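You operate a simulated robot arm through the tools that you are given. There is no shell and no other tool. Be economical: measure what you need, move in short steps, check, and stop when the job is done.

You run a simulated robot arm. Do the job below in one go: nothing can be reset, and whatever is moved stays where it is left.

## Task
Dry the damp tea leaf at 40 C and take it out.
Fine: heat off once the lamp turns green and before the drawer opens; dish on the blue tile; shut the drawer again.

It is judged by the outcome, as a careful person would: the job done as asked, and still so three seconds after it is handed in. It fails if anything else is knocked over, pushed out of place, dropped, spilled or broken.

## Robot
A 7-joint arm with a two-finger parallel gripper, fixed in place. Base frame: the origin is at the foot of the arm, x ahead of it, y to its left, z up; the work surface is at about z = 0.88. Readings come in m, degrees, newtons and seconds.
With the tool pointing down near the work surface it reaches from about 0.24 to 0.68 m from the base axis. Its first joint turns from -66.0 to 66.0 degrees. Payload 2.4 kg.
The tool frame sits at the grasp point between the pads (the TCP): z along the fingers, y along the line on which they close. The tips reach 0.03 m beyond it. The gripper opens to 0.094 m. The fingers are 0.028 m wide and 0.01 m thick; the gripper's body (0.05 by 0.096 m) begins 0.055 m behind the TCP.
Orientation is that of the tool frame in the base frame, as a unit quaternion [w, x, y, z]. With the fingers straight down and closing along the base's y, the tool's x points along the base's -x, its y along +y and its z along -z.

## Interface
- The arm moves only by the tool servo_tool. Its arguments are lists of equal length, an entry for each row: "hand": the opening, from 0 (shut) to 1 (fully open); "translation": the shift along the base's x, y, z in units of 500 mm (1.0 is 500 mm), a list of three; "turn": the turn, a rotation vector about the base's x, y, z in units of 45 degrees (1.0 is 45 degrees), a list of three. In form: {"hand": [hand, ...], "translation": [[tx, ty, tz], ...], "turn": [[wx, wy, wz], ...]}. A call has 1 to 8 rows; each row is the pose to reach, as a shift and turn from the pose commanded when the call began. A call with a number of a shift or a turn outside -1 to 1 is refused whole. Rows are played at 5 a second. More than 0.05 m and 8.6 degrees between two rows, or a gripper value outside its range, and nothing of the call is played. A pose out of reach is approached as far as the arm can. The call stops where the force on the tool passes 40 N (or 10 N more than at its start, if that is more) or the arm is blocked; 0.2 s more then pass. The fingers move at their own pace (about 0.153 m/s each) and stop on an object; they squeeze with about 36 N. The grip force told is the motor's: it shows also when the fingers shut on nothing. Time passes only in rows, and 0.2 s behind the last, so rows that repeat a pose let the fingers close. The reply holds the time, the measured pose of the TCP, the force on the tool along the base axes, the opening and the grip force, in the units named above and with some noise, with the torque about the TCP (base axes, N m) and any sound that the robot's microphone picked up, and new pictures: "pictures" is both (left out), scene, wrist or none.
- Cameras (640 x 400 px; columns grow to the right, rows downward): "scene" is fixed at [0.0285, 0.4678, 1.478]; the picture's right is [-0.76, -0.65, 0.00], its down [-0.27, 0.32, -0.91] and it looks along [0.59, -0.69, -0.42] (base axes); focal length 317 px, centre (320, 200). "wrist" rides on the gripper at [0.076, 0.014, -0.103] in the tool frame; the picture's right is [-0.18, 0.98, 0.00], its down [-0.75, -0.14, -0.64] and it looks along [-0.63, -0.12, 0.77] (tool axes); focal length 243 px, centre (320, 200). There is no depth. A picture from a camera that has moved, and an enlarged one, comes with that camera's place and axes in the base frame and with its lens. The place of the scene camera against the robot may be out by one fixed shift of up to 0.025 m in any direction.
- inspect(camera, box): a new picture of the part [left, top, right, bottom] of that camera's present view, enlarged. It takes no simulated time.
- finish_job(): hands the job in; it is judged then, once.

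Go step by step. Nothing tells you positions but the pictures and the camera data: compare them with the known pose of the tool, close in by small moves and look again before you grip or let go. The budget is 120 turns and 200 pictures, counting those below and the enlarged ones. Unless the task says otherwise, let go and move clear before handing in, and close with one line.

The tools are called after "Request:" by a JSON object that holds its "method" and its "body". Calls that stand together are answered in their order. servo_tool: Moves the arm, as the interface text tells. Its arguments: {"type":"object","properties":{"hand":{"type":"array","items":{"type":"number"}},"translation":{"type":"array","items":{"type":"array","items":{"type":"number"}}},"turn":{"type":"array","items":{"type":"array","items":{"type":"number"}}},"pictures":{"type":"string","enum":["both","scene","wrist","none"]}},"required":["hand","translation","turn"]} The other tools are called the same way: inspect (camera, box) takes an enlarged picture of a part of a camera's view; finish_job () hands the job in.

At the start:

```text
time_s: 0.0
position: [0.3311, -0.2527, 1.2582]
tcp_rot: [0.0, 0.001, 1.0, 0.0]
contact_force: [-0.2, -0.6, -0.6]
wrist_torque: [-0.01, 0.01, 0.02]
gripper_width: 0.0939
grasp_force: 0.2
```

scene: 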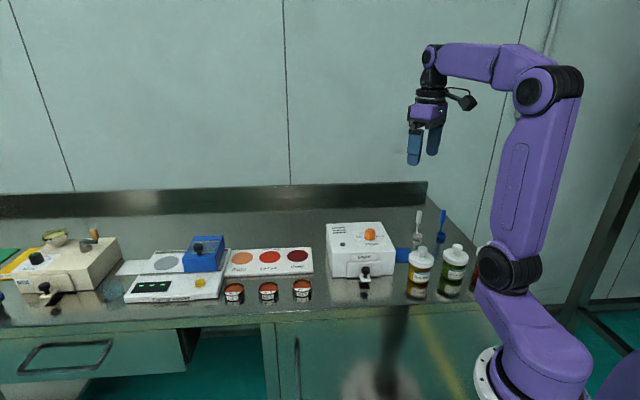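
wrist: 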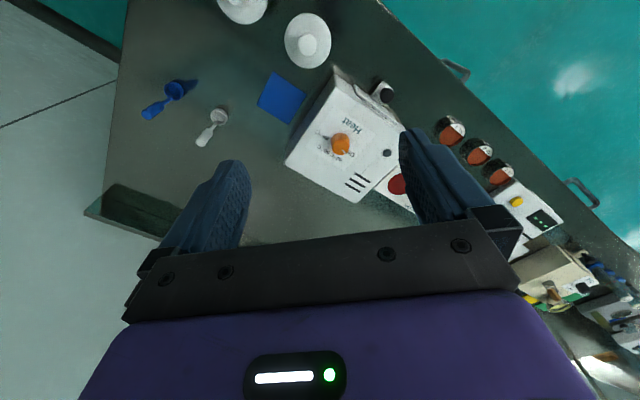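

I see several appliances; the white box with an orange dial marked "Heat" is probably the dryer, with a blue tile next to it. I'll enlarge the views.

Request:
{"method": "inspect", "body": {"camera": "scene", "box": [300, 200, 480, 312]}}

Request:
{"method": "inspect", "body": {"camera": "wrist", "box": [240, 50, 440, 230]}}

Request:
{"method": "inspect", "body": {"camera": "scene", "box": [0, 215, 320, 325]}}

```text
3.56 times, centred on (390, 256) of scene
camera zoom: at [0.0285, 0.4678, 1.478], right [-0.76, -0.65, 0.0], down [-0.27, 0.32, -0.91], along [0.59, -0.69, -0.42], focal length 1128 px, centre (71, 1)
```

zoom: 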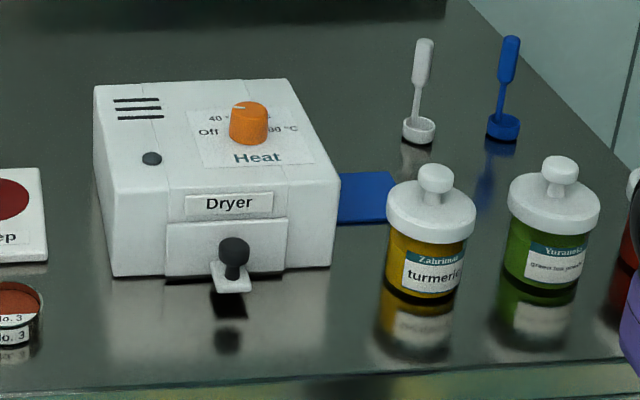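

```text
2.22 times, centred on (340, 140) of wrist
camera zoom: at [0.2539, -0.2384, 1.3607], right [0.18, 0.98, 0.0], down [0.75, -0.14, 0.64], along [0.63, -0.12, -0.77], focal length 539 px, centre (276, 333)
```

zoom: 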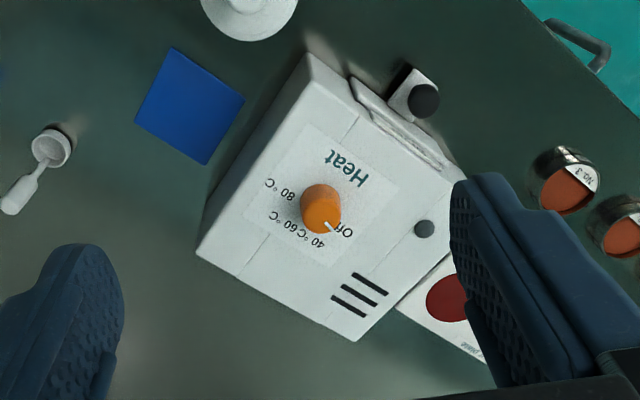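

```text
2.00 times, centred on (160, 270) of scene
camera zoom: at [0.0285, 0.4678, 1.478], right [-0.76, -0.65, 0.0], down [-0.27, 0.32, -0.91], along [0.59, -0.69, -0.42], focal length 635 px, centre (640, 60)
```

zoom: 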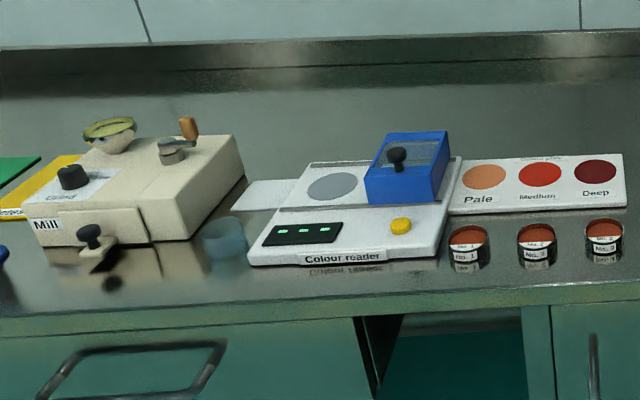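

The dryer is at about (0.45, -0.23), its front faces (-x, +y), and the dial is near (0.44, -0.24). I'll move down for a closer view.

Request:
{"method": "servo_tool", "body": {"hand": [1, 1, 1], "translation": [[0, 0.02, -0.08], [-0.02, 0.04, -0.16], [-0.02, 0.04, -0.2]], "turn": [[0, 0, 0], [0, 0, 0], [0, 0, 0]], "pictures": "wrist"}}

Request:
{"method": "inspect", "body": {"camera": "wrist", "box": [260, 60, 440, 230]}}

```text
time_s: 0.8
position: [0.3214, -0.2339, 1.1565]
tcp_rot: [0.0, 0.0, 1.0, -0.001]
contact_force: [0.4, 0.0, 0.0]
wrist_torque: [-0.01, -0.01, 0.01]
gripper_width: 0.0941
grasp_force: 0.0
camera wrist: at [0.2436, -0.2188, 1.26], right [0.18, 0.98, 0.0], down [0.75, -0.14, 0.64], along [0.63, -0.12, -0.77], focal length 243 px, centre (320, 200)
```

wrist: 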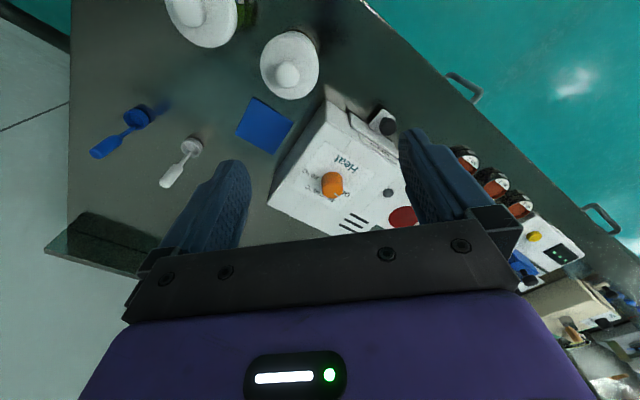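

```text
2.35 times, centred on (350, 145) of wrist
camera zoom: at [0.2436, -0.2188, 1.26], right [0.18, 0.98, 0.0], down [0.75, -0.14, 0.64], along [0.63, -0.12, -0.77], focal length 571 px, centre (249, 329)
```

zoom: 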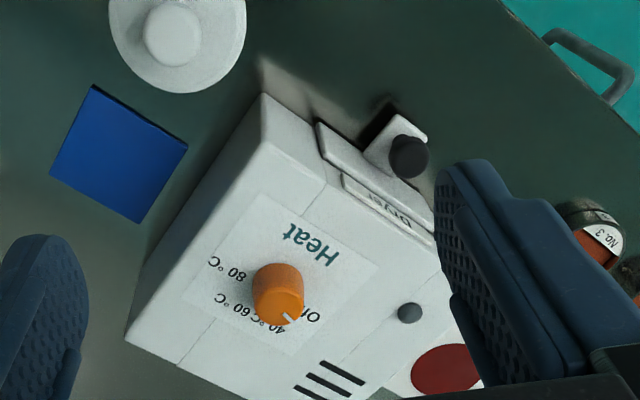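

The dial points near Off/40, so I need a view from closer overhead.

Request:
{"method": "servo_tool", "body": {"hand": [1, 1, 1], "translation": [[0.08, 0, 0], [0.16, 0, 0], [0.19, 0, -0.04]], "turn": [[0, 0, 0], [0, 0, 0], [0, 0, 0]], "pictures": "both"}}

Request:
{"method": "inspect", "body": {"camera": "wrist", "box": [240, 0, 440, 125]}}

```text
time_s: 1.6
position: [0.4191, -0.2337, 1.1362]
tcp_rot: [0.0, 0.0, 1.0, 0.001]
contact_force: [0.2, -0.5, 0.5]
wrist_torque: [-0.01, 0.0, -0.02]
gripper_width: 0.0941
grasp_force: 0.1
camera wrist: at [0.3409, -0.2182, 1.2389], right [0.18, 0.98, 0.0], down [0.75, -0.14, 0.64], along [0.63, -0.12, -0.77], focal length 243 px, centre (320, 200)
```

scene: 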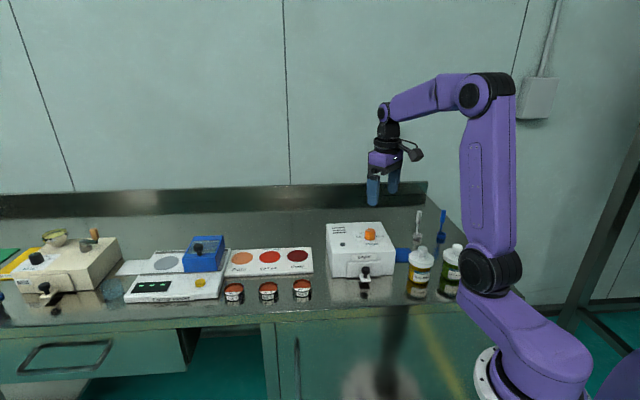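
wrist: 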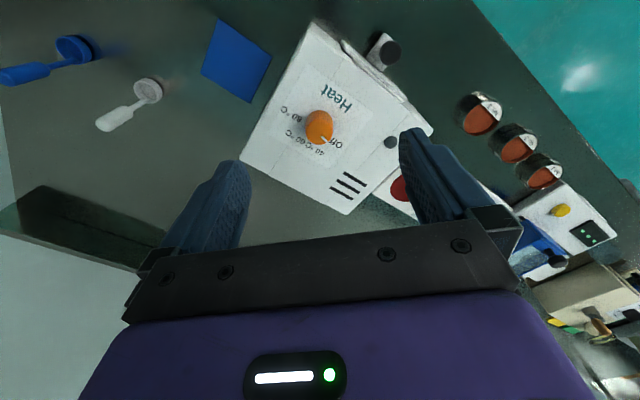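

```text
3.20 times, centred on (340, 62) of wrist
camera zoom: at [0.3409, -0.2182, 1.2389], right [0.18, 0.98, 0.0], down [0.75, -0.14, 0.64], along [0.63, -0.12, -0.77], focal length 776 px, centre (256, 640)
```

zoom: 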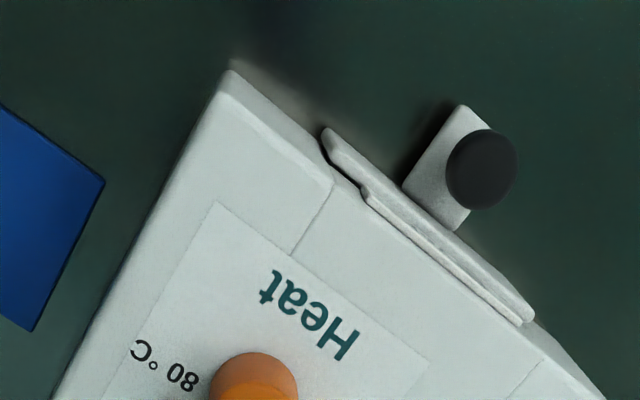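

Request:
{"method": "inspect", "body": {"camera": "wrist", "box": [260, 80, 380, 155]}}

Request:
{"method": "inspect", "body": {"camera": "scene", "box": [320, 210, 416, 270]}}

```text
5.33 times, centred on (320, 118) of wrist
camera zoom: at [0.3409, -0.2182, 1.2389], right [0.18, 0.98, 0.0], down [0.75, -0.14, 0.64], along [0.63, -0.12, -0.77], focal length 1294 px, centre (320, 640)
```

zoom: 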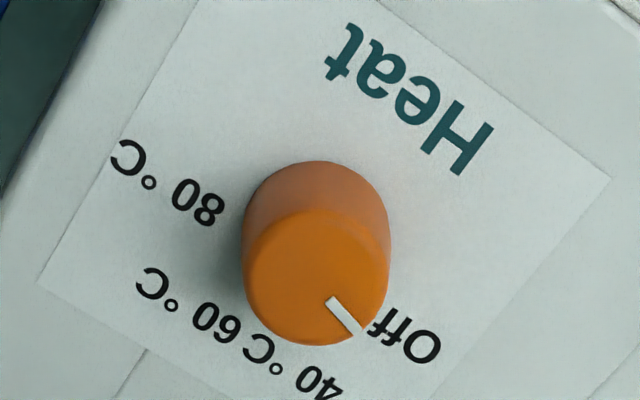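

```text
6.67 times, centred on (368, 240) of scene
camera zoom: at [0.0285, 0.4678, 1.478], right [-0.76, -0.65, 0.0], down [-0.27, 0.32, -0.91], along [0.59, -0.69, -0.42], focal length 2115 px, centre (0, -67)
```

zoom: 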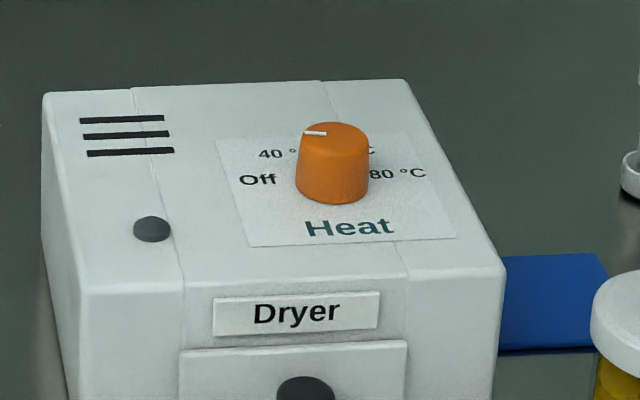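

The dial is at (0.451, -0.240), its top is at z≈0.99 and it is about 29 mm across. Off lies at about +28° and 40 at about -21°, so it needs roughly a -50° turn. I'll pre-rotate the gripper and hover over it.

Request:
{"method": "servo_tool", "body": {"hand": [1, 1, 1, 1, 1], "translation": [[0.03, -0.006, -0.04], [0.064, -0.013, -0.08], [0.064, -0.013, -0.14], [0.064, -0.013, -0.18], [0.064, -0.013, -0.18]], "turn": [[0, 0, 0.18], [0, 0, 0.36], [0, 0, 0.54], [0, 0, 0.556], [0, 0, 0.556]], "pictures": "both"}}

Request:
{"method": "inspect", "body": {"camera": "scene", "box": [320, 190, 416, 250]}}

```text
time_s: 2.8
position: [0.449, -0.2411, 1.0461]
tcp_rot: [0.0, -0.217, 0.976, 0.0]
contact_force: [-0.2, 0.8, -0.6]
wrist_torque: [0.0, -0.01, -0.04]
gripper_width: 0.0941
grasp_force: 0.1
camera wrist: at [0.3731, -0.2593, 1.1491], right [-0.25, 0.97, 0.0], down [0.74, 0.19, 0.64], along [0.62, 0.16, -0.77], focal length 243 px, centre (320, 200)
```

scene: 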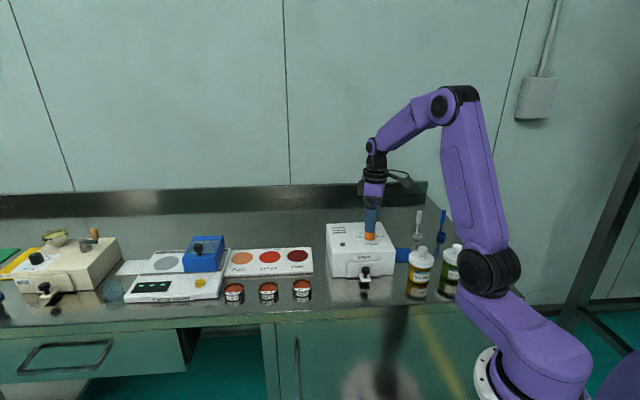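
wrist: 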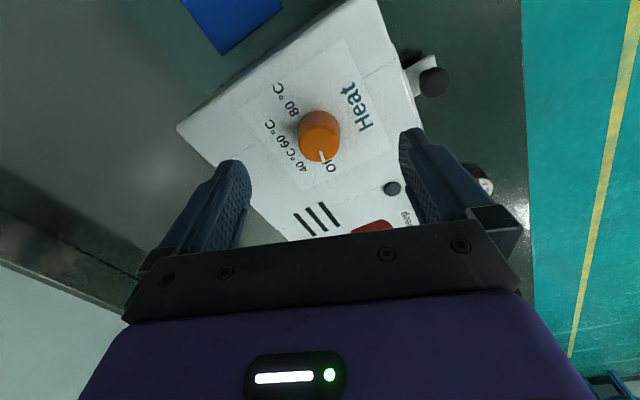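

```text
6.67 times, centred on (368, 220) of scene
camera zoom: at [0.0285, 0.4678, 1.478], right [-0.76, -0.65, 0.0], down [-0.27, 0.32, -0.91], along [0.59, -0.69, -0.42], focal length 2115 px, centre (0, 67)
```

zoom: 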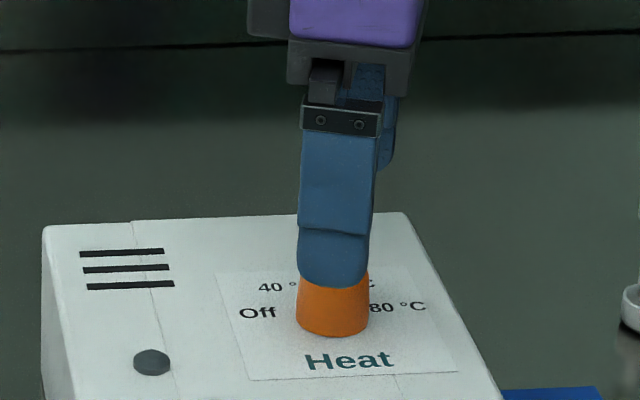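

The gripper is aligned over the dial to about 2 mm. I'll descend and grip.

Request:
{"method": "servo_tool", "body": {"hand": [1, 1, 1, 1, 1, 0, 0, 0], "translation": [[0.006, 0.003, -0.02], [0.006, 0.003, -0.04], [0.006, 0.003, -0.06], [0.006, 0.003, -0.075], [0.006, 0.003, -0.085], [0.006, 0.003, -0.085], [0.006, 0.003, -0.085], [0.006, 0.003, -0.085]], "turn": [[0, 0, 0], [0, 0, 0], [0, 0, 0], [0, 0, 0], [0, 0, 0], [0, 0, 0], [0, 0, 0], [0, 0, 0]], "pictures": "both"}}

```text
time_s: 4.6
position: [0.4528, -0.2414, 1.0044]
tcp_rot: [0.002, -0.216, 0.976, -0.002]
contact_force: [8.3, -14.7, -10.2]
wrist_torque: [-0.26, -0.78, -0.03]
gripper_width: 0.0304
grasp_force: 45.1
camera wrist: at [0.3763, -0.2587, 1.1075], right [-0.25, 0.97, 0.0], down [0.74, 0.19, 0.64], along [0.62, 0.16, -0.77], focal length 243 px, centre (320, 200)
```

scene: 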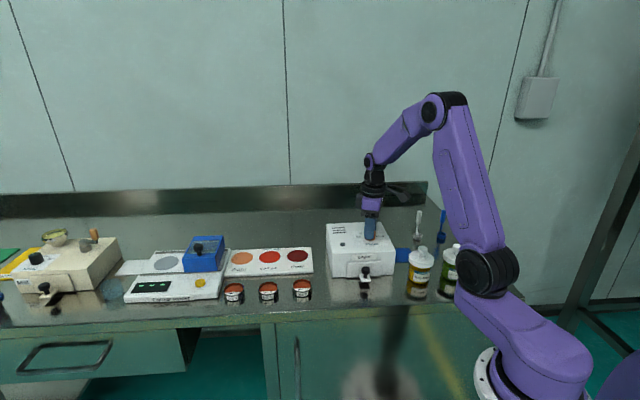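
wrist: 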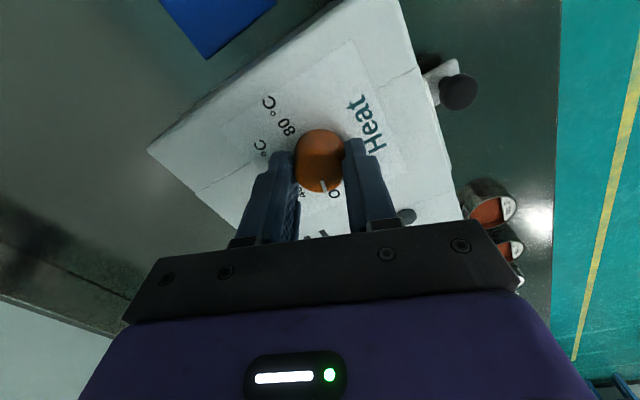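

The dial is gripped, with a slight sideways load. I'll ease the offset and turn toward 40.

Request:
{"method": "servo_tool", "body": {"hand": [0, 0, 0, 0, 0, 0, 0], "translation": [[0.002, -0.004, 0], [0.002, -0.004, 0], [0.002, -0.004, 0], [0.002, -0.004, 0], [0.002, -0.004, 0], [0.002, -0.004, 0], [0.002, -0.004, 0]], "turn": [[0, 0, 0], [0, 0, -0.16], [0, 0, -0.32], [0, 0, -0.48], [0, 0, -0.64], [0, 0, -0.8], [0, 0, -0.8]], "pictures": "wrist"}}

Request:
{"method": "inspect", "body": {"camera": "wrist", "box": [250, 80, 410, 230]}}

```text
time_s: 6.2
position: [0.4517, -0.2399, 1.0039]
tcp_rot: [0.0, 0.097, 0.995, 0.0]
contact_force: [14.3, -8.0, -24.6]
wrist_torque: [-0.15, -0.11, 0.04]
gripper_width: 0.0303
grasp_force: 44.8
camera wrist: at [0.3798, -0.2113, 1.1078], right [0.37, 0.93, 0.0], down [0.71, -0.28, 0.64], along [0.6, -0.24, -0.77], focal length 243 px, centre (320, 200)
```

wrist: 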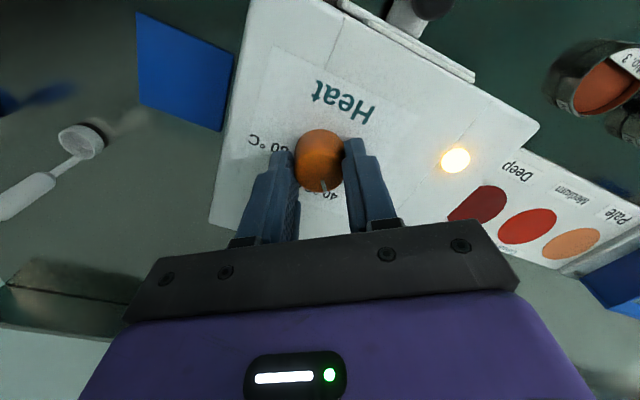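

```text
2.67 times, centred on (330, 155) of wrist
camera zoom: at [0.3798, -0.2113, 1.1078], right [0.37, 0.93, 0.0], down [0.71, -0.28, 0.64], along [0.6, -0.24, -0.77], focal length 647 px, centre (293, 320)
```

zoom: 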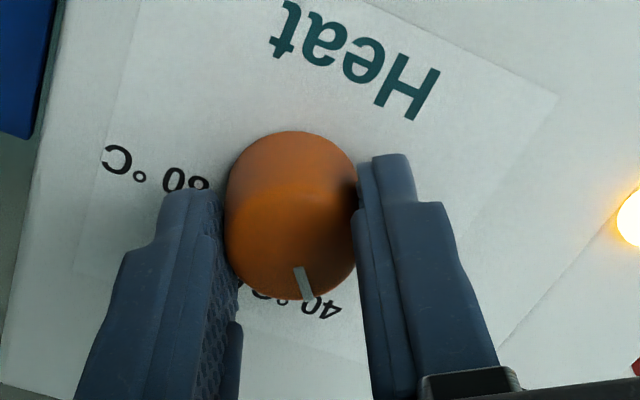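

The lamp turned amber. I need about 14° more to reach the 40 mark.

Request:
{"method": "servo_tool", "body": {"hand": [0, 0, 0], "translation": [[0, 0, 0.002], [0, 0, 0.002], [0, 0, 0.002]], "turn": [[0, 0, -0.15], [0, 0, -0.3], [0, 0, -0.3]], "pictures": "wrist"}}

Request:
{"method": "inspect", "body": {"camera": "wrist", "box": [250, 80, 410, 230]}}

```text
time_s: 7.0
position: [0.4526, -0.2408, 1.0051]
tcp_rot: [0.0, 0.213, 0.977, 0.0]
contact_force: [10.8, -8.3, -27.6]
wrist_torque: [-0.26, -0.41, -0.03]
gripper_width: 0.0301
grasp_force: 45.0
camera wrist: at [0.388, -0.195, 1.1088], right [0.58, 0.82, 0.0], down [0.63, -0.44, 0.64], along [0.52, -0.37, -0.77], focal length 243 px, centre (320, 200)
```

wrist: 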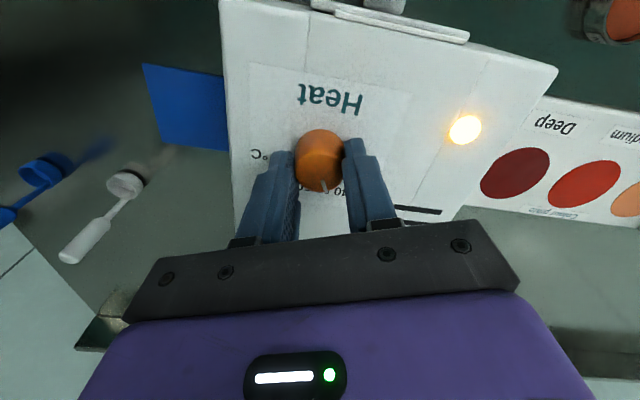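

```text
2.67 times, centred on (330, 155) of wrist
camera zoom: at [0.388, -0.195, 1.1088], right [0.58, 0.82, 0.0], down [0.63, -0.44, 0.64], along [0.52, -0.37, -0.77], focal length 647 px, centre (293, 320)
```

zoom: 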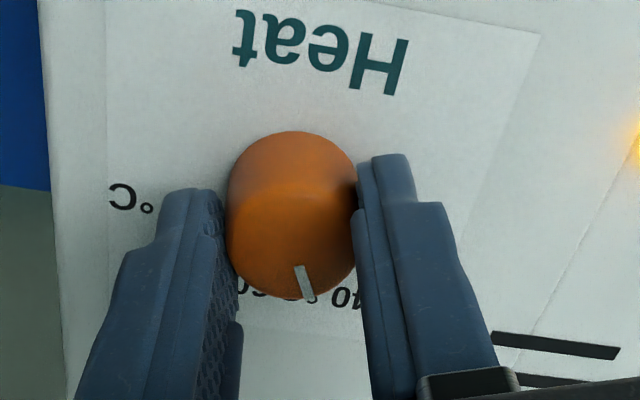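

By my estimate the dial is at about -21.6°, against the 40 label at -21°. I'll open the fingers to check.

Request:
{"method": "servo_tool", "body": {"hand": [1, 1, 1, 1, 1], "translation": [[0, 0, 0], [0, 0, 0], [0, 0, 0.04], [0, 0, 0.1], [0, 0, 0.1]], "turn": [[0, 0, 0], [0, 0, 0], [0, 0, 0], [0, 0, 0], [0, 0, 0]], "pictures": "wrist"}}

Request:
{"method": "inspect", "body": {"camera": "wrist", "box": [250, 80, 410, 200]}}

```text
time_s: 8.2
position: [0.4521, -0.2381, 1.0576]
tcp_rot: [-0.001, 0.213, 0.977, -0.001]
contact_force: [-0.1, -0.4, 0.6]
wrist_torque: [0.04, 0.03, 0.0]
gripper_width: 0.0943
grasp_force: 0.0
camera wrist: at [0.3879, -0.1937, 1.1611], right [0.57, 0.82, 0.0], down [0.63, -0.44, 0.64], along [0.53, -0.37, -0.77], focal length 243 px, centre (320, 200)
```

wrist: 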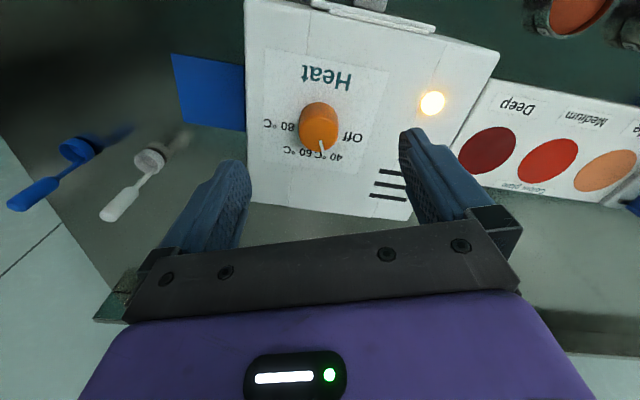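

```text
3.33 times, centred on (330, 140) of wrist
camera zoom: at [0.3879, -0.1937, 1.1611], right [0.57, 0.82, 0.0], down [0.63, -0.44, 0.64], along [0.53, -0.37, -0.77], focal length 809 px, centre (287, 400)
```

zoom: 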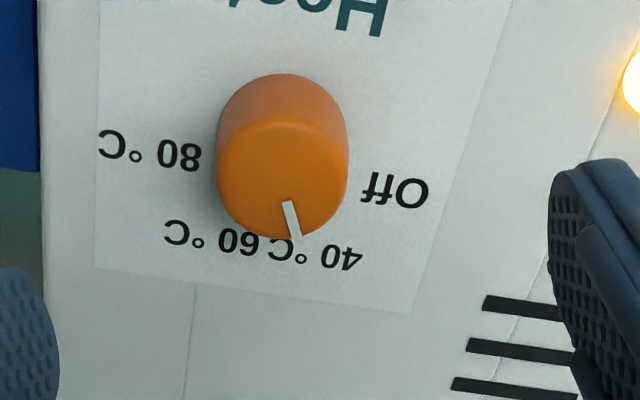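

The pointer is within 3° of 40 and heating is on (amber). I'll wait and watch the lamp.

Request:
{"method": "servo_tool", "body": {"hand": [1, 1, 1, 1, 1, 1, 1, 1], "translation": [[0, 0, 0], [0, 0, 0], [0, 0, 0], [0, 0, 0], [0, 0, 0], [0, 0, 0], [0, 0, 0], [0, 0, 0]], "turn": [[0, 0, 0], [0, 0, 0], [0, 0, 0], [0, 0, 0], [0, 0, 0], [0, 0, 0], [0, 0, 0], [0, 0, 0]], "pictures": "none"}}

Request:
{"method": "servo_tool", "body": {"hand": [1, 1, 1, 1, 1, 1, 1, 1], "translation": [[0, 0, 0], [0, 0, 0], [0, 0, 0], [0, 0, 0], [0, 0, 0], [0, 0, 0], [0, 0, 0], [0, 0, 0]], "turn": [[0, 0, 0], [0, 0, 0], [0, 0, 0], [0, 0, 0], [0, 0, 0], [0, 0, 0], [0, 0, 0], [0, 0, 0]], "pictures": "wrist"}}

```text
time_s: 10.0
position: [0.4543, -0.2383, 1.0572]
tcp_rot: [0.0, 0.212, 0.977, -0.001]
contact_force: [-0.3, 0.9, -0.1]
wrist_torque: [0.0, -0.01, -0.02]
gripper_width: 0.094
grasp_force: 0.1
```

```text
time_s: 11.8
position: [0.4523, -0.2385, 1.057]
tcp_rot: [0.0, 0.212, 0.977, 0.0]
contact_force: [-0.3, -0.8, 0.5]
wrist_torque: [-0.01, 0.01, -0.01]
gripper_width: 0.0943
grasp_force: 0.1
camera wrist: at [0.3879, -0.1938, 1.1608], right [0.57, 0.82, 0.0], down [0.63, -0.44, 0.64], along [0.53, -0.37, -0.77], focal length 243 px, centre (320, 200)
```

wrist: 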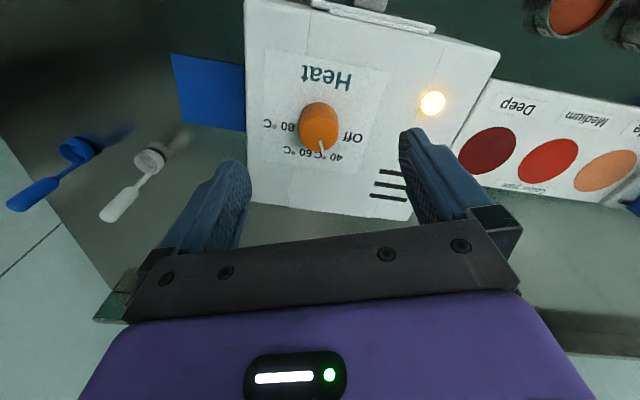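

Still amber, so I'll keep waiting.

Request:
{"method": "servo_tool", "body": {"hand": [1, 1, 1, 1, 1, 1, 1, 1], "translation": [[0, 0, 0], [0, 0, 0], [0, 0, 0], [0, 0, 0], [0, 0, 0], [0, 0, 0], [0, 0, 0], [0, 0, 0]], "turn": [[0, 0, 0], [0, 0, 0], [0, 0, 0], [0, 0, 0], [0, 0, 0], [0, 0, 0], [0, 0, 0], [0, 0, 0]], "pictures": "none"}}

Request:
{"method": "servo_tool", "body": {"hand": [1, 1, 1, 1, 1, 1, 1, 1], "translation": [[0, 0, 0], [0, 0, 0], [0, 0, 0], [0, 0, 0], [0, 0, 0], [0, 0, 0], [0, 0, 0], [0, 0, 0]], "turn": [[0, 0, 0], [0, 0, 0], [0, 0, 0], [0, 0, 0], [0, 0, 0], [0, 0, 0], [0, 0, 0], [0, 0, 0]], "pictures": "wrist"}}

```text
time_s: 13.6
position: [0.4525, -0.2388, 1.0568]
tcp_rot: [0.0, 0.213, 0.977, 0.0]
contact_force: [-0.4, -0.3, 0.1]
wrist_torque: [0.03, 0.0, 0.0]
gripper_width: 0.094
grasp_force: 0.1
```

```text
time_s: 15.4
position: [0.4526, -0.2393, 1.0568]
tcp_rot: [-0.001, 0.213, 0.977, 0.0]
contact_force: [1.1, -0.3, -1.3]
wrist_torque: [-0.02, 0.01, 0.0]
gripper_width: 0.0939
grasp_force: 0.2
camera wrist: at [0.3879, -0.1938, 1.1608], right [0.57, 0.82, 0.0], down [0.63, -0.44, 0.64], along [0.53, -0.37, -0.77], focal length 243 px, centre (320, 200)
```

wrist: 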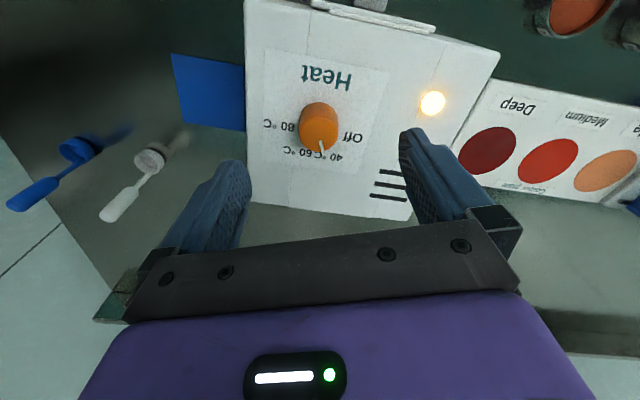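

Still amber.

Request:
{"method": "servo_tool", "body": {"hand": [1, 1, 1, 1, 1, 1, 1, 1], "translation": [[0, 0, 0], [0, 0, 0], [0, 0, 0], [0, 0, 0], [0, 0, 0], [0, 0, 0], [0, 0, 0], [0, 0, 0]], "turn": [[0, 0, 0], [0, 0, 0], [0, 0, 0], [0, 0, 0], [0, 0, 0], [0, 0, 0], [0, 0, 0], [0, 0, 0]], "pictures": "none"}}

Request:
{"method": "servo_tool", "body": {"hand": [1, 1, 1, 1, 1, 1, 1, 1], "translation": [[0, 0, 0], [0, 0, 0], [0, 0, 0], [0, 0, 0], [0, 0, 0], [0, 0, 0], [0, 0, 0], [0, 0, 0]], "turn": [[0, 0, 0], [0, 0, 0], [0, 0, 0], [0, 0, 0], [0, 0, 0], [0, 0, 0], [0, 0, 0], [0, 0, 0]], "pictures": "wrist"}}

Request:
{"method": "servo_tool", "body": {"hand": [1, 1, 1, 1, 1, 1, 1, 1], "translation": [[0, 0, 0], [0, 0, 0], [0, 0, 0], [0, 0, 0], [0, 0, 0], [0, 0, 0], [0, 0, 0], [0, 0, 0]], "turn": [[0, 0, 0], [0, 0, 0], [0, 0, 0], [0, 0, 0], [0, 0, 0], [0, 0, 0], [0, 0, 0], [0, 0, 0]], "pictures": "wrist"}}

```text
time_s: 17.2
position: [0.453, -0.2389, 1.057]
tcp_rot: [0.001, 0.212, 0.977, 0.0]
contact_force: [-0.3, 0.5, -0.2]
wrist_torque: [0.0, -0.01, 0.0]
gripper_width: 0.0939
grasp_force: 0.0
```

```text
time_s: 19.0
position: [0.4514, -0.239, 1.0578]
tcp_rot: [0.0, 0.213, 0.977, 0.0]
contact_force: [0.5, 0.4, -0.1]
wrist_torque: [-0.03, -0.03, 0.01]
gripper_width: 0.0941
grasp_force: 0.2
camera wrist: at [0.3879, -0.1938, 1.1608], right [0.57, 0.82, 0.0], down [0.63, -0.44, 0.64], along [0.53, -0.37, -0.77], focal length 243 px, centre (320, 200)
```

wrist: 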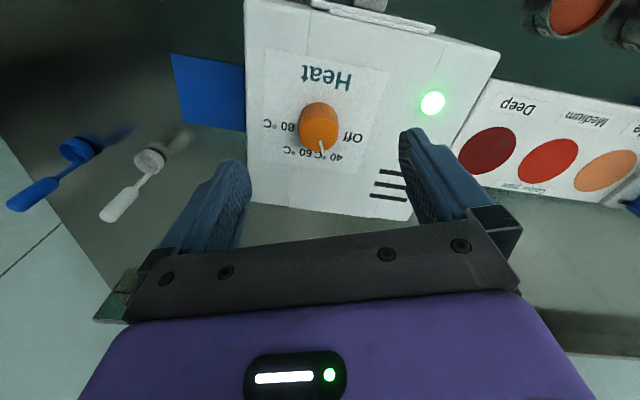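

```text
time_s: 20.8
position: [0.4521, -0.2401, 1.057]
tcp_rot: [0.0, 0.212, 0.977, -0.001]
contact_force: [0.3, 0.8, -0.6]
wrist_torque: [-0.04, 0.02, 0.0]
gripper_width: 0.0937
grasp_force: 0.1
camera wrist: at [0.3879, -0.1938, 1.1608], right [0.57, 0.82, 0.0], down [0.63, -0.44, 0.64], along [0.53, -0.37, -0.77], focal length 243 px, centre (320, 200)
```

wrist: 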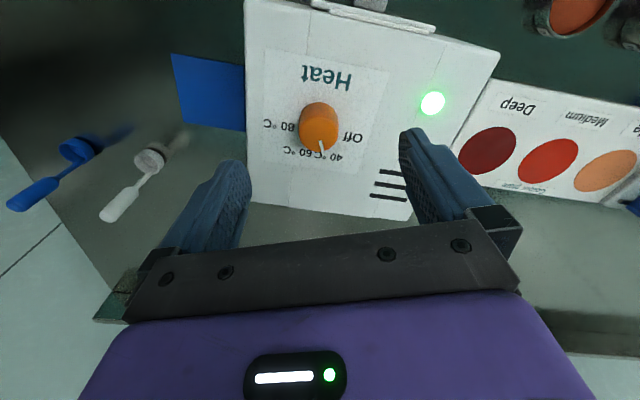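

The lamp is green. I'll regrip the dial and turn it back to Off.

Request:
{"method": "servo_tool", "body": {"hand": [1, 1, 1, 0.8, 0.5, 0, 0, 0], "translation": [[0, -0.002, -0.03], [0, -0.002, -0.06], [0, -0.002, -0.085], [0, -0.002, -0.1], [0, -0.002, -0.1], [0, -0.002, -0.1], [0, -0.002, -0.1], [0, -0.002, -0.1]], "turn": [[0, 0, 0], [0, 0, 0], [0, 0, 0], [0, 0, 0], [0, 0, 0], [0, 0, 0], [0, 0, 0], [0, 0, 0]], "pictures": "none"}}

Request:
{"method": "servo_tool", "body": {"hand": [0, 0, 0, 0, 0, 0, 0], "translation": [[0, 0, 0], [0, 0, 0], [0, 0, 0], [0, 0, 0], [0, 0, 0], [0, 0, 0], [0, 0, 0]], "turn": [[0, 0, 0.16], [0, 0, 0.32], [0, 0, 0.48], [0, 0, 0.64], [0, 0, 0.8], [0, 0, 0.95], [0, 0, 0.99]], "pictures": "none"}}

Request:
{"method": "servo_tool", "body": {"hand": [0, 0], "translation": [[0, 0, 0], [0, 0, 0]], "turn": [[0, 0, 0.15], [0, 0, 0.15]], "pictures": "wrist"}}

```text
time_s: 22.6
position: [0.4521, -0.2402, 1.0046]
tcp_rot: [-0.001, 0.211, 0.977, 0.0]
contact_force: [2.4, 6.7, -5.3]
wrist_torque: [0.07, -0.41, 0.0]
gripper_width: 0.0302
grasp_force: 45.4
```

```text
time_s: 24.2
position: [0.4521, -0.2411, 1.0055]
tcp_rot: [0.0, -0.176, 0.984, 0.001]
contact_force: [-1.1, 9.6, -14.6]
wrist_torque: [0.13, 0.25, 0.0]
gripper_width: 0.03
grasp_force: 45.2
```

```text
time_s: 24.8
position: [0.4518, -0.2408, 1.005]
tcp_rot: [0.0, -0.232, 0.973, 0.001]
contact_force: [-1.8, 12.1, -16.8]
wrist_torque: [0.44, -0.22, -0.41]
gripper_width: 0.0303
grasp_force: 44.9
camera wrist: at [0.3766, -0.2622, 1.109], right [-0.28, 0.96, 0.0], down [0.74, 0.21, 0.64], along [0.62, 0.18, -0.77], focal length 243 px, centre (320, 200)
```

wrist: 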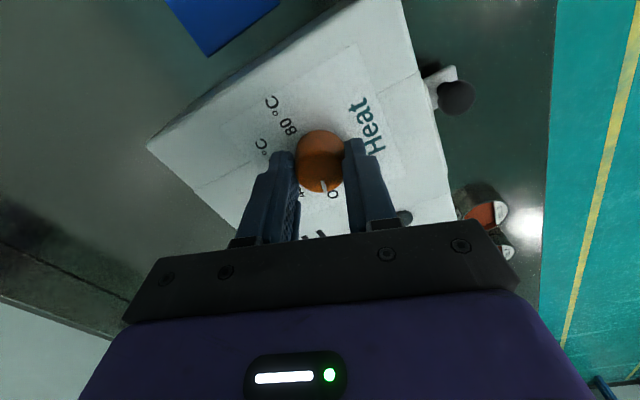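

Heat is off and the dial is at its stop. I'll release and rise for a view of the drawer knob.

Request:
{"method": "servo_tool", "body": {"hand": [1, 1, 1, 1, 1, 1], "translation": [[0, 0, 0], [0, 0, 0], [0, 0, 0.06], [0, 0, 0.14], [-0.04, 0.06, 0.22], [-0.08, 0.12, 0.28]], "turn": [[0, 0, 0], [0, 0, 0], [0, 0, 0], [0, 0, 0], [0, 0, 0], [0, 0, 0]], "pictures": "both"}}

Request:
{"method": "inspect", "body": {"camera": "wrist", "box": [330, 0, 530, 125]}}

Request:
{"method": "inspect", "body": {"camera": "scene", "box": [320, 230, 416, 300]}}

```text
refused: row 5 steps farther than a row can; nothing moved
```

```text
3.20 times, centred on (430, 62) of wrist
camera zoom: at [0.3766, -0.2622, 1.109], right [-0.28, 0.96, 0.0], down [0.74, 0.21, 0.64], along [0.62, 0.18, -0.77], focal length 776 px, centre (-32, 640)
```

zoom: 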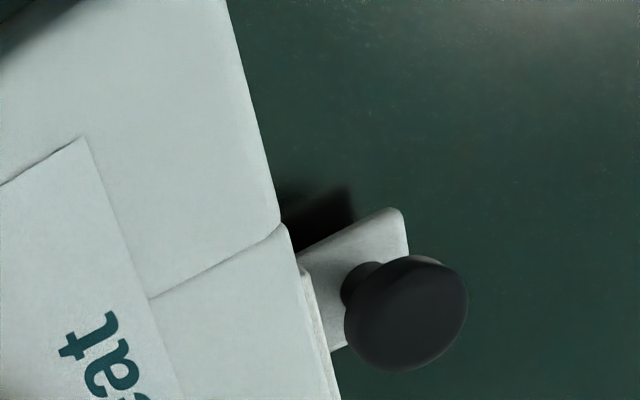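

```text
5.71 times, centred on (368, 265) of scene
camera zoom: at [0.0287, 0.468, 1.4779], right [-0.76, -0.65, 0.0], down [-0.27, 0.32, -0.91], along [0.59, -0.69, -0.42], focal length 1813 px, centre (46, -171)
```

zoom: 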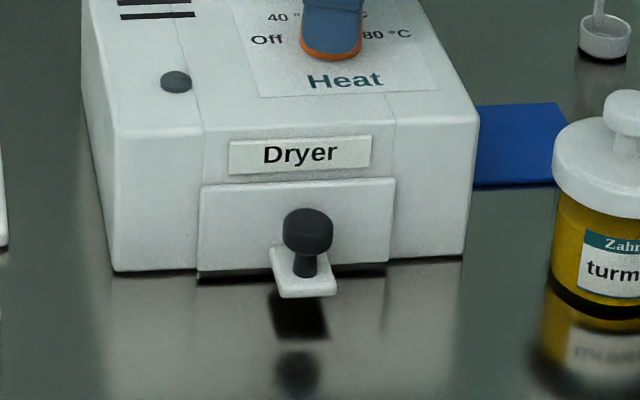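

Request:
{"method": "servo_tool", "body": {"hand": [1, 1, 1, 1, 1, 1, 1], "translation": [[0, 0, 0], [0, 0, 0], [0, 0, 0.06], [0, 0, 0.14], [-0.03, 0.04, 0.19], [-0.06, 0.08, 0.24], [-0.08, 0.12, 0.24]], "turn": [[0, 0, 0], [0, 0, 0], [0, 0, 0], [0, 0, 0], [0, 0, 0], [0, 0, 0], [0, 0, 0]], "pictures": "both"}}

Request:
{"method": "inspect", "body": {"camera": "wrist", "box": [250, 20, 450, 145]}}

Request:
{"method": "inspect", "body": {"camera": "scene", "box": [320, 210, 416, 280]}}

```text
time_s: 26.4
position: [0.4127, -0.1802, 1.1253]
tcp_rot: [0.0, -0.231, 0.973, -0.001]
contact_force: [-0.3, 0.4, 0.7]
wrist_torque: [0.04, -0.03, 0.01]
gripper_width: 0.0939
grasp_force: 0.1
camera wrist: at [0.3367, -0.2009, 1.229], right [-0.28, 0.96, 0.0], down [0.74, 0.21, 0.64], along [0.62, 0.18, -0.77], focal length 243 px, centre (320, 200)
```

scene: 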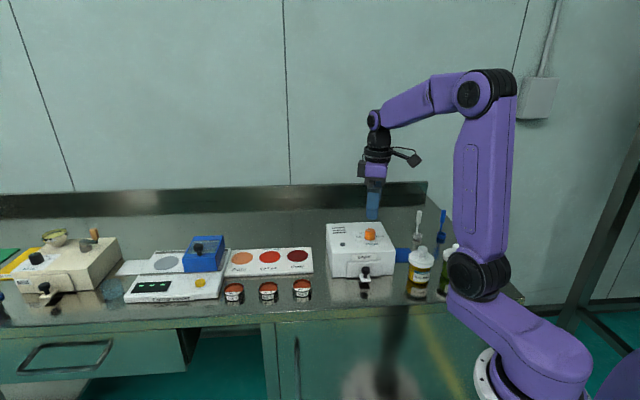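
wrist: 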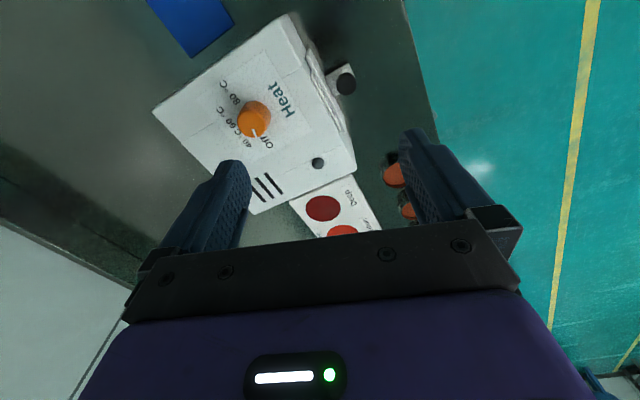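

```text
3.20 times, centred on (350, 82) of wrist
camera zoom: at [0.3367, -0.2009, 1.229], right [-0.28, 0.96, 0.0], down [0.74, 0.21, 0.64], along [0.62, 0.18, -0.77], focal length 776 px, centre (224, 576)
```

zoom: 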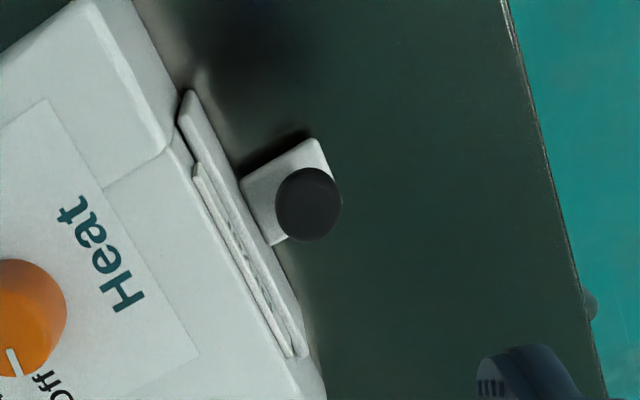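

```text
5.71 times, centred on (368, 245) of scene
camera zoom: at [0.0285, 0.4678, 1.478], right [-0.76, -0.65, 0.0], down [-0.27, 0.32, -0.91], along [0.59, -0.69, -0.42], focal length 1813 px, centre (46, -57)
```

zoom: 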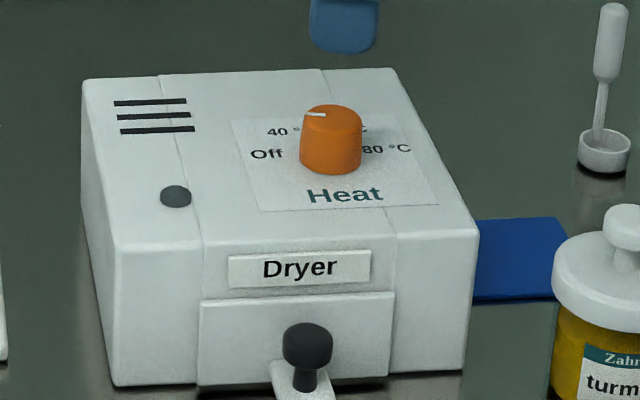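

The lamp is off. The drawer knob cap is at about (0.403, -0.149, 0.923), and the drawer pulls along (-0.7, 0.7). I'll turn the gripper so it closes across the pull direction.

Request:
{"method": "servo_tool", "body": {"hand": [1, 1, 1, 1, 1, 1], "translation": [[0, 0.01, 0], [0, 0.02, 0], [-0.01, 0.03, 0], [-0.01, 0.04, 0], [-0.01, 0.05, 0], [-0.018, 0.062, 0]], "turn": [[0, 0, -0.16], [0, 0, -0.32], [0, 0, -0.48], [0, 0, -0.64], [0, 0, -0.8], [0, 0, -0.96]], "pictures": "none"}}

Request:
{"method": "servo_tool", "body": {"hand": [1, 1, 1, 1, 0.6, 0.6], "translation": [[0, 0, -0.04], [0, 0, -0.08], [0, 0, -0.13], [0, 0, -0.18], [0, 0, -0.22], [0, 0, -0.22]], "turn": [[0, 0, -0.16], [0, 0, -0.32], [0, 0, -0.48], [0, 0, -0.633], [0, 0, -0.633], [0, 0, -0.633]], "pictures": "both"}}

Request:
{"method": "inspect", "body": {"camera": "scene", "box": [320, 220, 416, 290]}}

```text
time_s: 27.8
position: [0.4035, -0.1502, 1.1253]
tcp_rot: [0.0, 0.143, 0.99, 0.0]
contact_force: [0.0, -0.5, -0.5]
wrist_torque: [-0.02, 0.01, 0.02]
gripper_width: 0.0941
grasp_force: 0.1
```

```text
time_s: 29.2
position: [0.4023, -0.1509, 1.0149]
tcp_rot: [0.0, 0.382, 0.924, 0.0]
contact_force: [-0.2, -0.1, -0.4]
wrist_torque: [0.02, 0.03, -0.01]
gripper_width: 0.0564
grasp_force: 0.0
camera wrist: at [0.3579, -0.0864, 1.1188], right [0.82, 0.57, 0.0], down [0.43, -0.63, 0.64], along [0.36, -0.53, -0.77], focal length 243 px, centre (320, 200)
```

scene: 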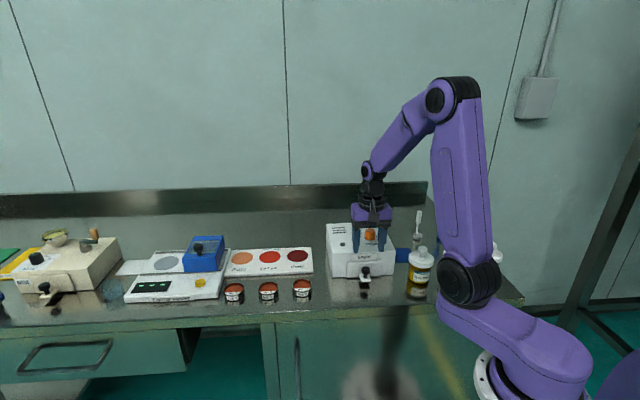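
wrist: 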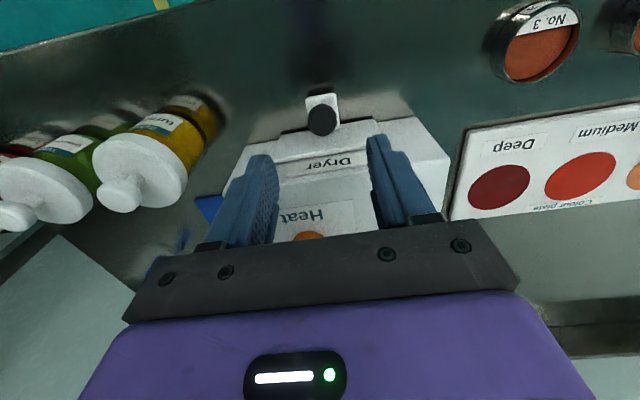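

```text
5.71 times, centred on (368, 255) of scene
camera zoom: at [0.0285, 0.4678, 1.478], right [-0.76, -0.65, 0.0], down [-0.27, 0.32, -0.91], along [0.59, -0.69, -0.42], focal length 1813 px, centre (46, -114)
```

zoom: 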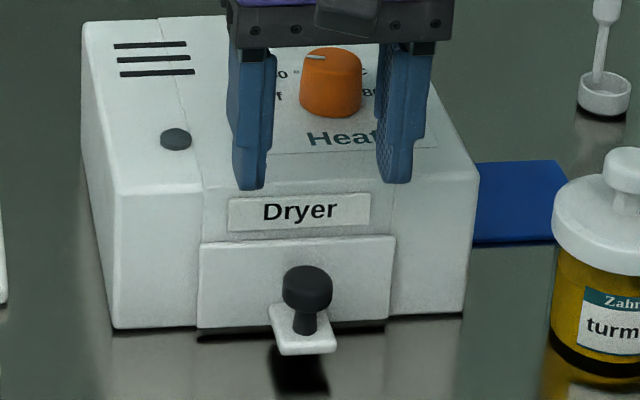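

The knob is lined up. I'll descend and grip it.

Request:
{"method": "servo_tool", "body": {"hand": [0.6, 0.6, 0.6, 0.6, 0.6, 0, 0, 0], "translation": [[0, 0, -0.04], [0, 0, -0.08], [0, 0, -0.11], [0, 0, -0.14], [0, 0, -0.156], [0, 0, -0.156], [0, 0, -0.156], [0, 0, -0.156]], "turn": [[0, 0, 0], [0, 0, 0], [0, 0, 0], [0, 0, 0], [0, 0, 0], [0, 0, 0], [0, 0, 0], [0, 0, 0]], "pictures": "both"}}

Request:
{"method": "inspect", "body": {"camera": "scene", "box": [320, 220, 416, 290]}}

```text
time_s: 31.0
position: [0.4059, -0.1518, 0.9371]
tcp_rot: [0.0, 0.382, 0.924, 0.0]
contact_force: [10.8, 11.0, -4.2]
wrist_torque: [-0.06, -0.46, 0.07]
gripper_width: 0.0235
grasp_force: 44.6
camera wrist: at [0.3595, -0.0858, 1.0411], right [0.82, 0.57, 0.0], down [0.43, -0.63, 0.64], along [0.37, -0.53, -0.77], focal length 243 px, centre (320, 200)
```

scene: 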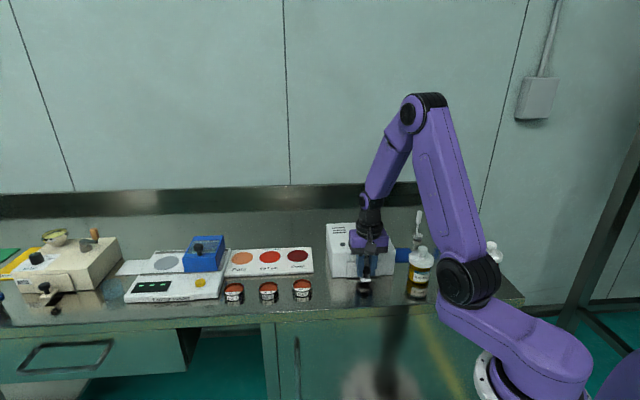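
wrist: 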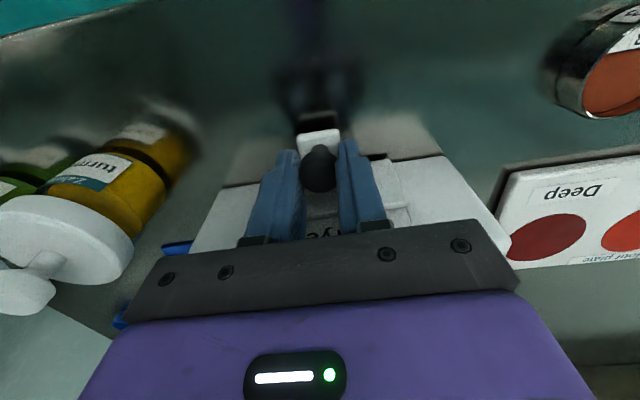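

```text
5.71 times, centred on (368, 255) of scene
camera zoom: at [0.0288, 0.4681, 1.4779], right [-0.76, -0.65, 0.0], down [-0.27, 0.32, -0.91], along [0.59, -0.69, -0.42], focal length 1813 px, centre (46, -114)
```

zoom: 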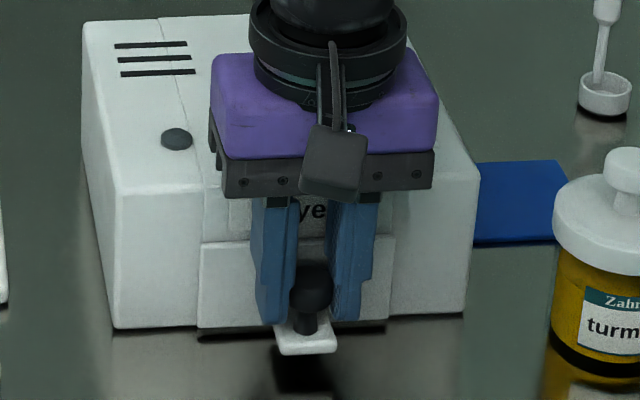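

The knob is gripped. I'll pull the drawer out slowly along (-0.7, 0.71).

Request:
{"method": "servo_tool", "body": {"hand": [0, 0, 0, 0, 0, 0, 0], "translation": [[0.004, 0.004, 0], [-0.01, 0.018, 0], [-0.024, 0.032, 0], [-0.038, 0.046, 0], [-0.052, 0.06, 0], [-0.066, 0.074, 0], [-0.066, 0.074, 0]], "turn": [[0, 0, 0], [0, 0, 0], [0, 0, 0], [0, 0, 0], [0, 0, 0], [0, 0, 0], [0, 0, 0]], "pictures": "both"}}

Request:
{"method": "inspect", "body": {"camera": "scene", "box": [320, 220, 416, 290]}}

```text
time_s: 32.6
position: [0.3687, -0.112, 0.9375]
tcp_rot: [-0.001, 0.383, 0.924, 0.0]
contact_force: [-20.1, -22.0, 2.5]
wrist_torque: [-0.51, 0.28, 0.02]
gripper_width: 0.0235
grasp_force: 45.1
camera wrist: at [0.3238, -0.0491, 1.0415], right [0.83, 0.56, 0.0], down [0.44, -0.63, 0.64], along [0.36, -0.53, -0.77], focal length 243 px, centre (320, 200)
```

scene: 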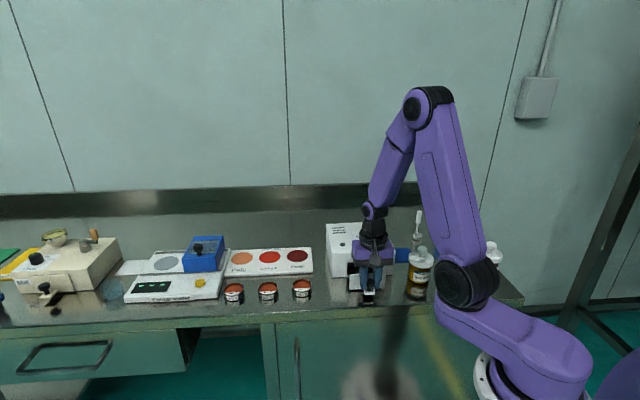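
wrist: 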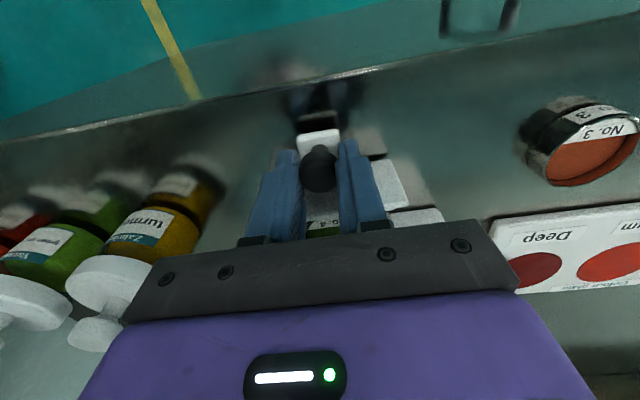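

```text
5.71 times, centred on (368, 255) of scene
camera zoom: at [0.0279, 0.4672, 1.4782], right [-0.76, -0.65, 0.0], down [-0.27, 0.32, -0.91], along [0.59, -0.69, -0.42], focal length 1813 px, centre (46, -114)
```

zoom: 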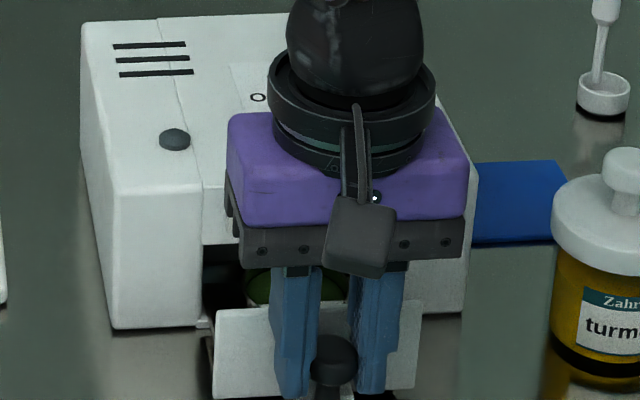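

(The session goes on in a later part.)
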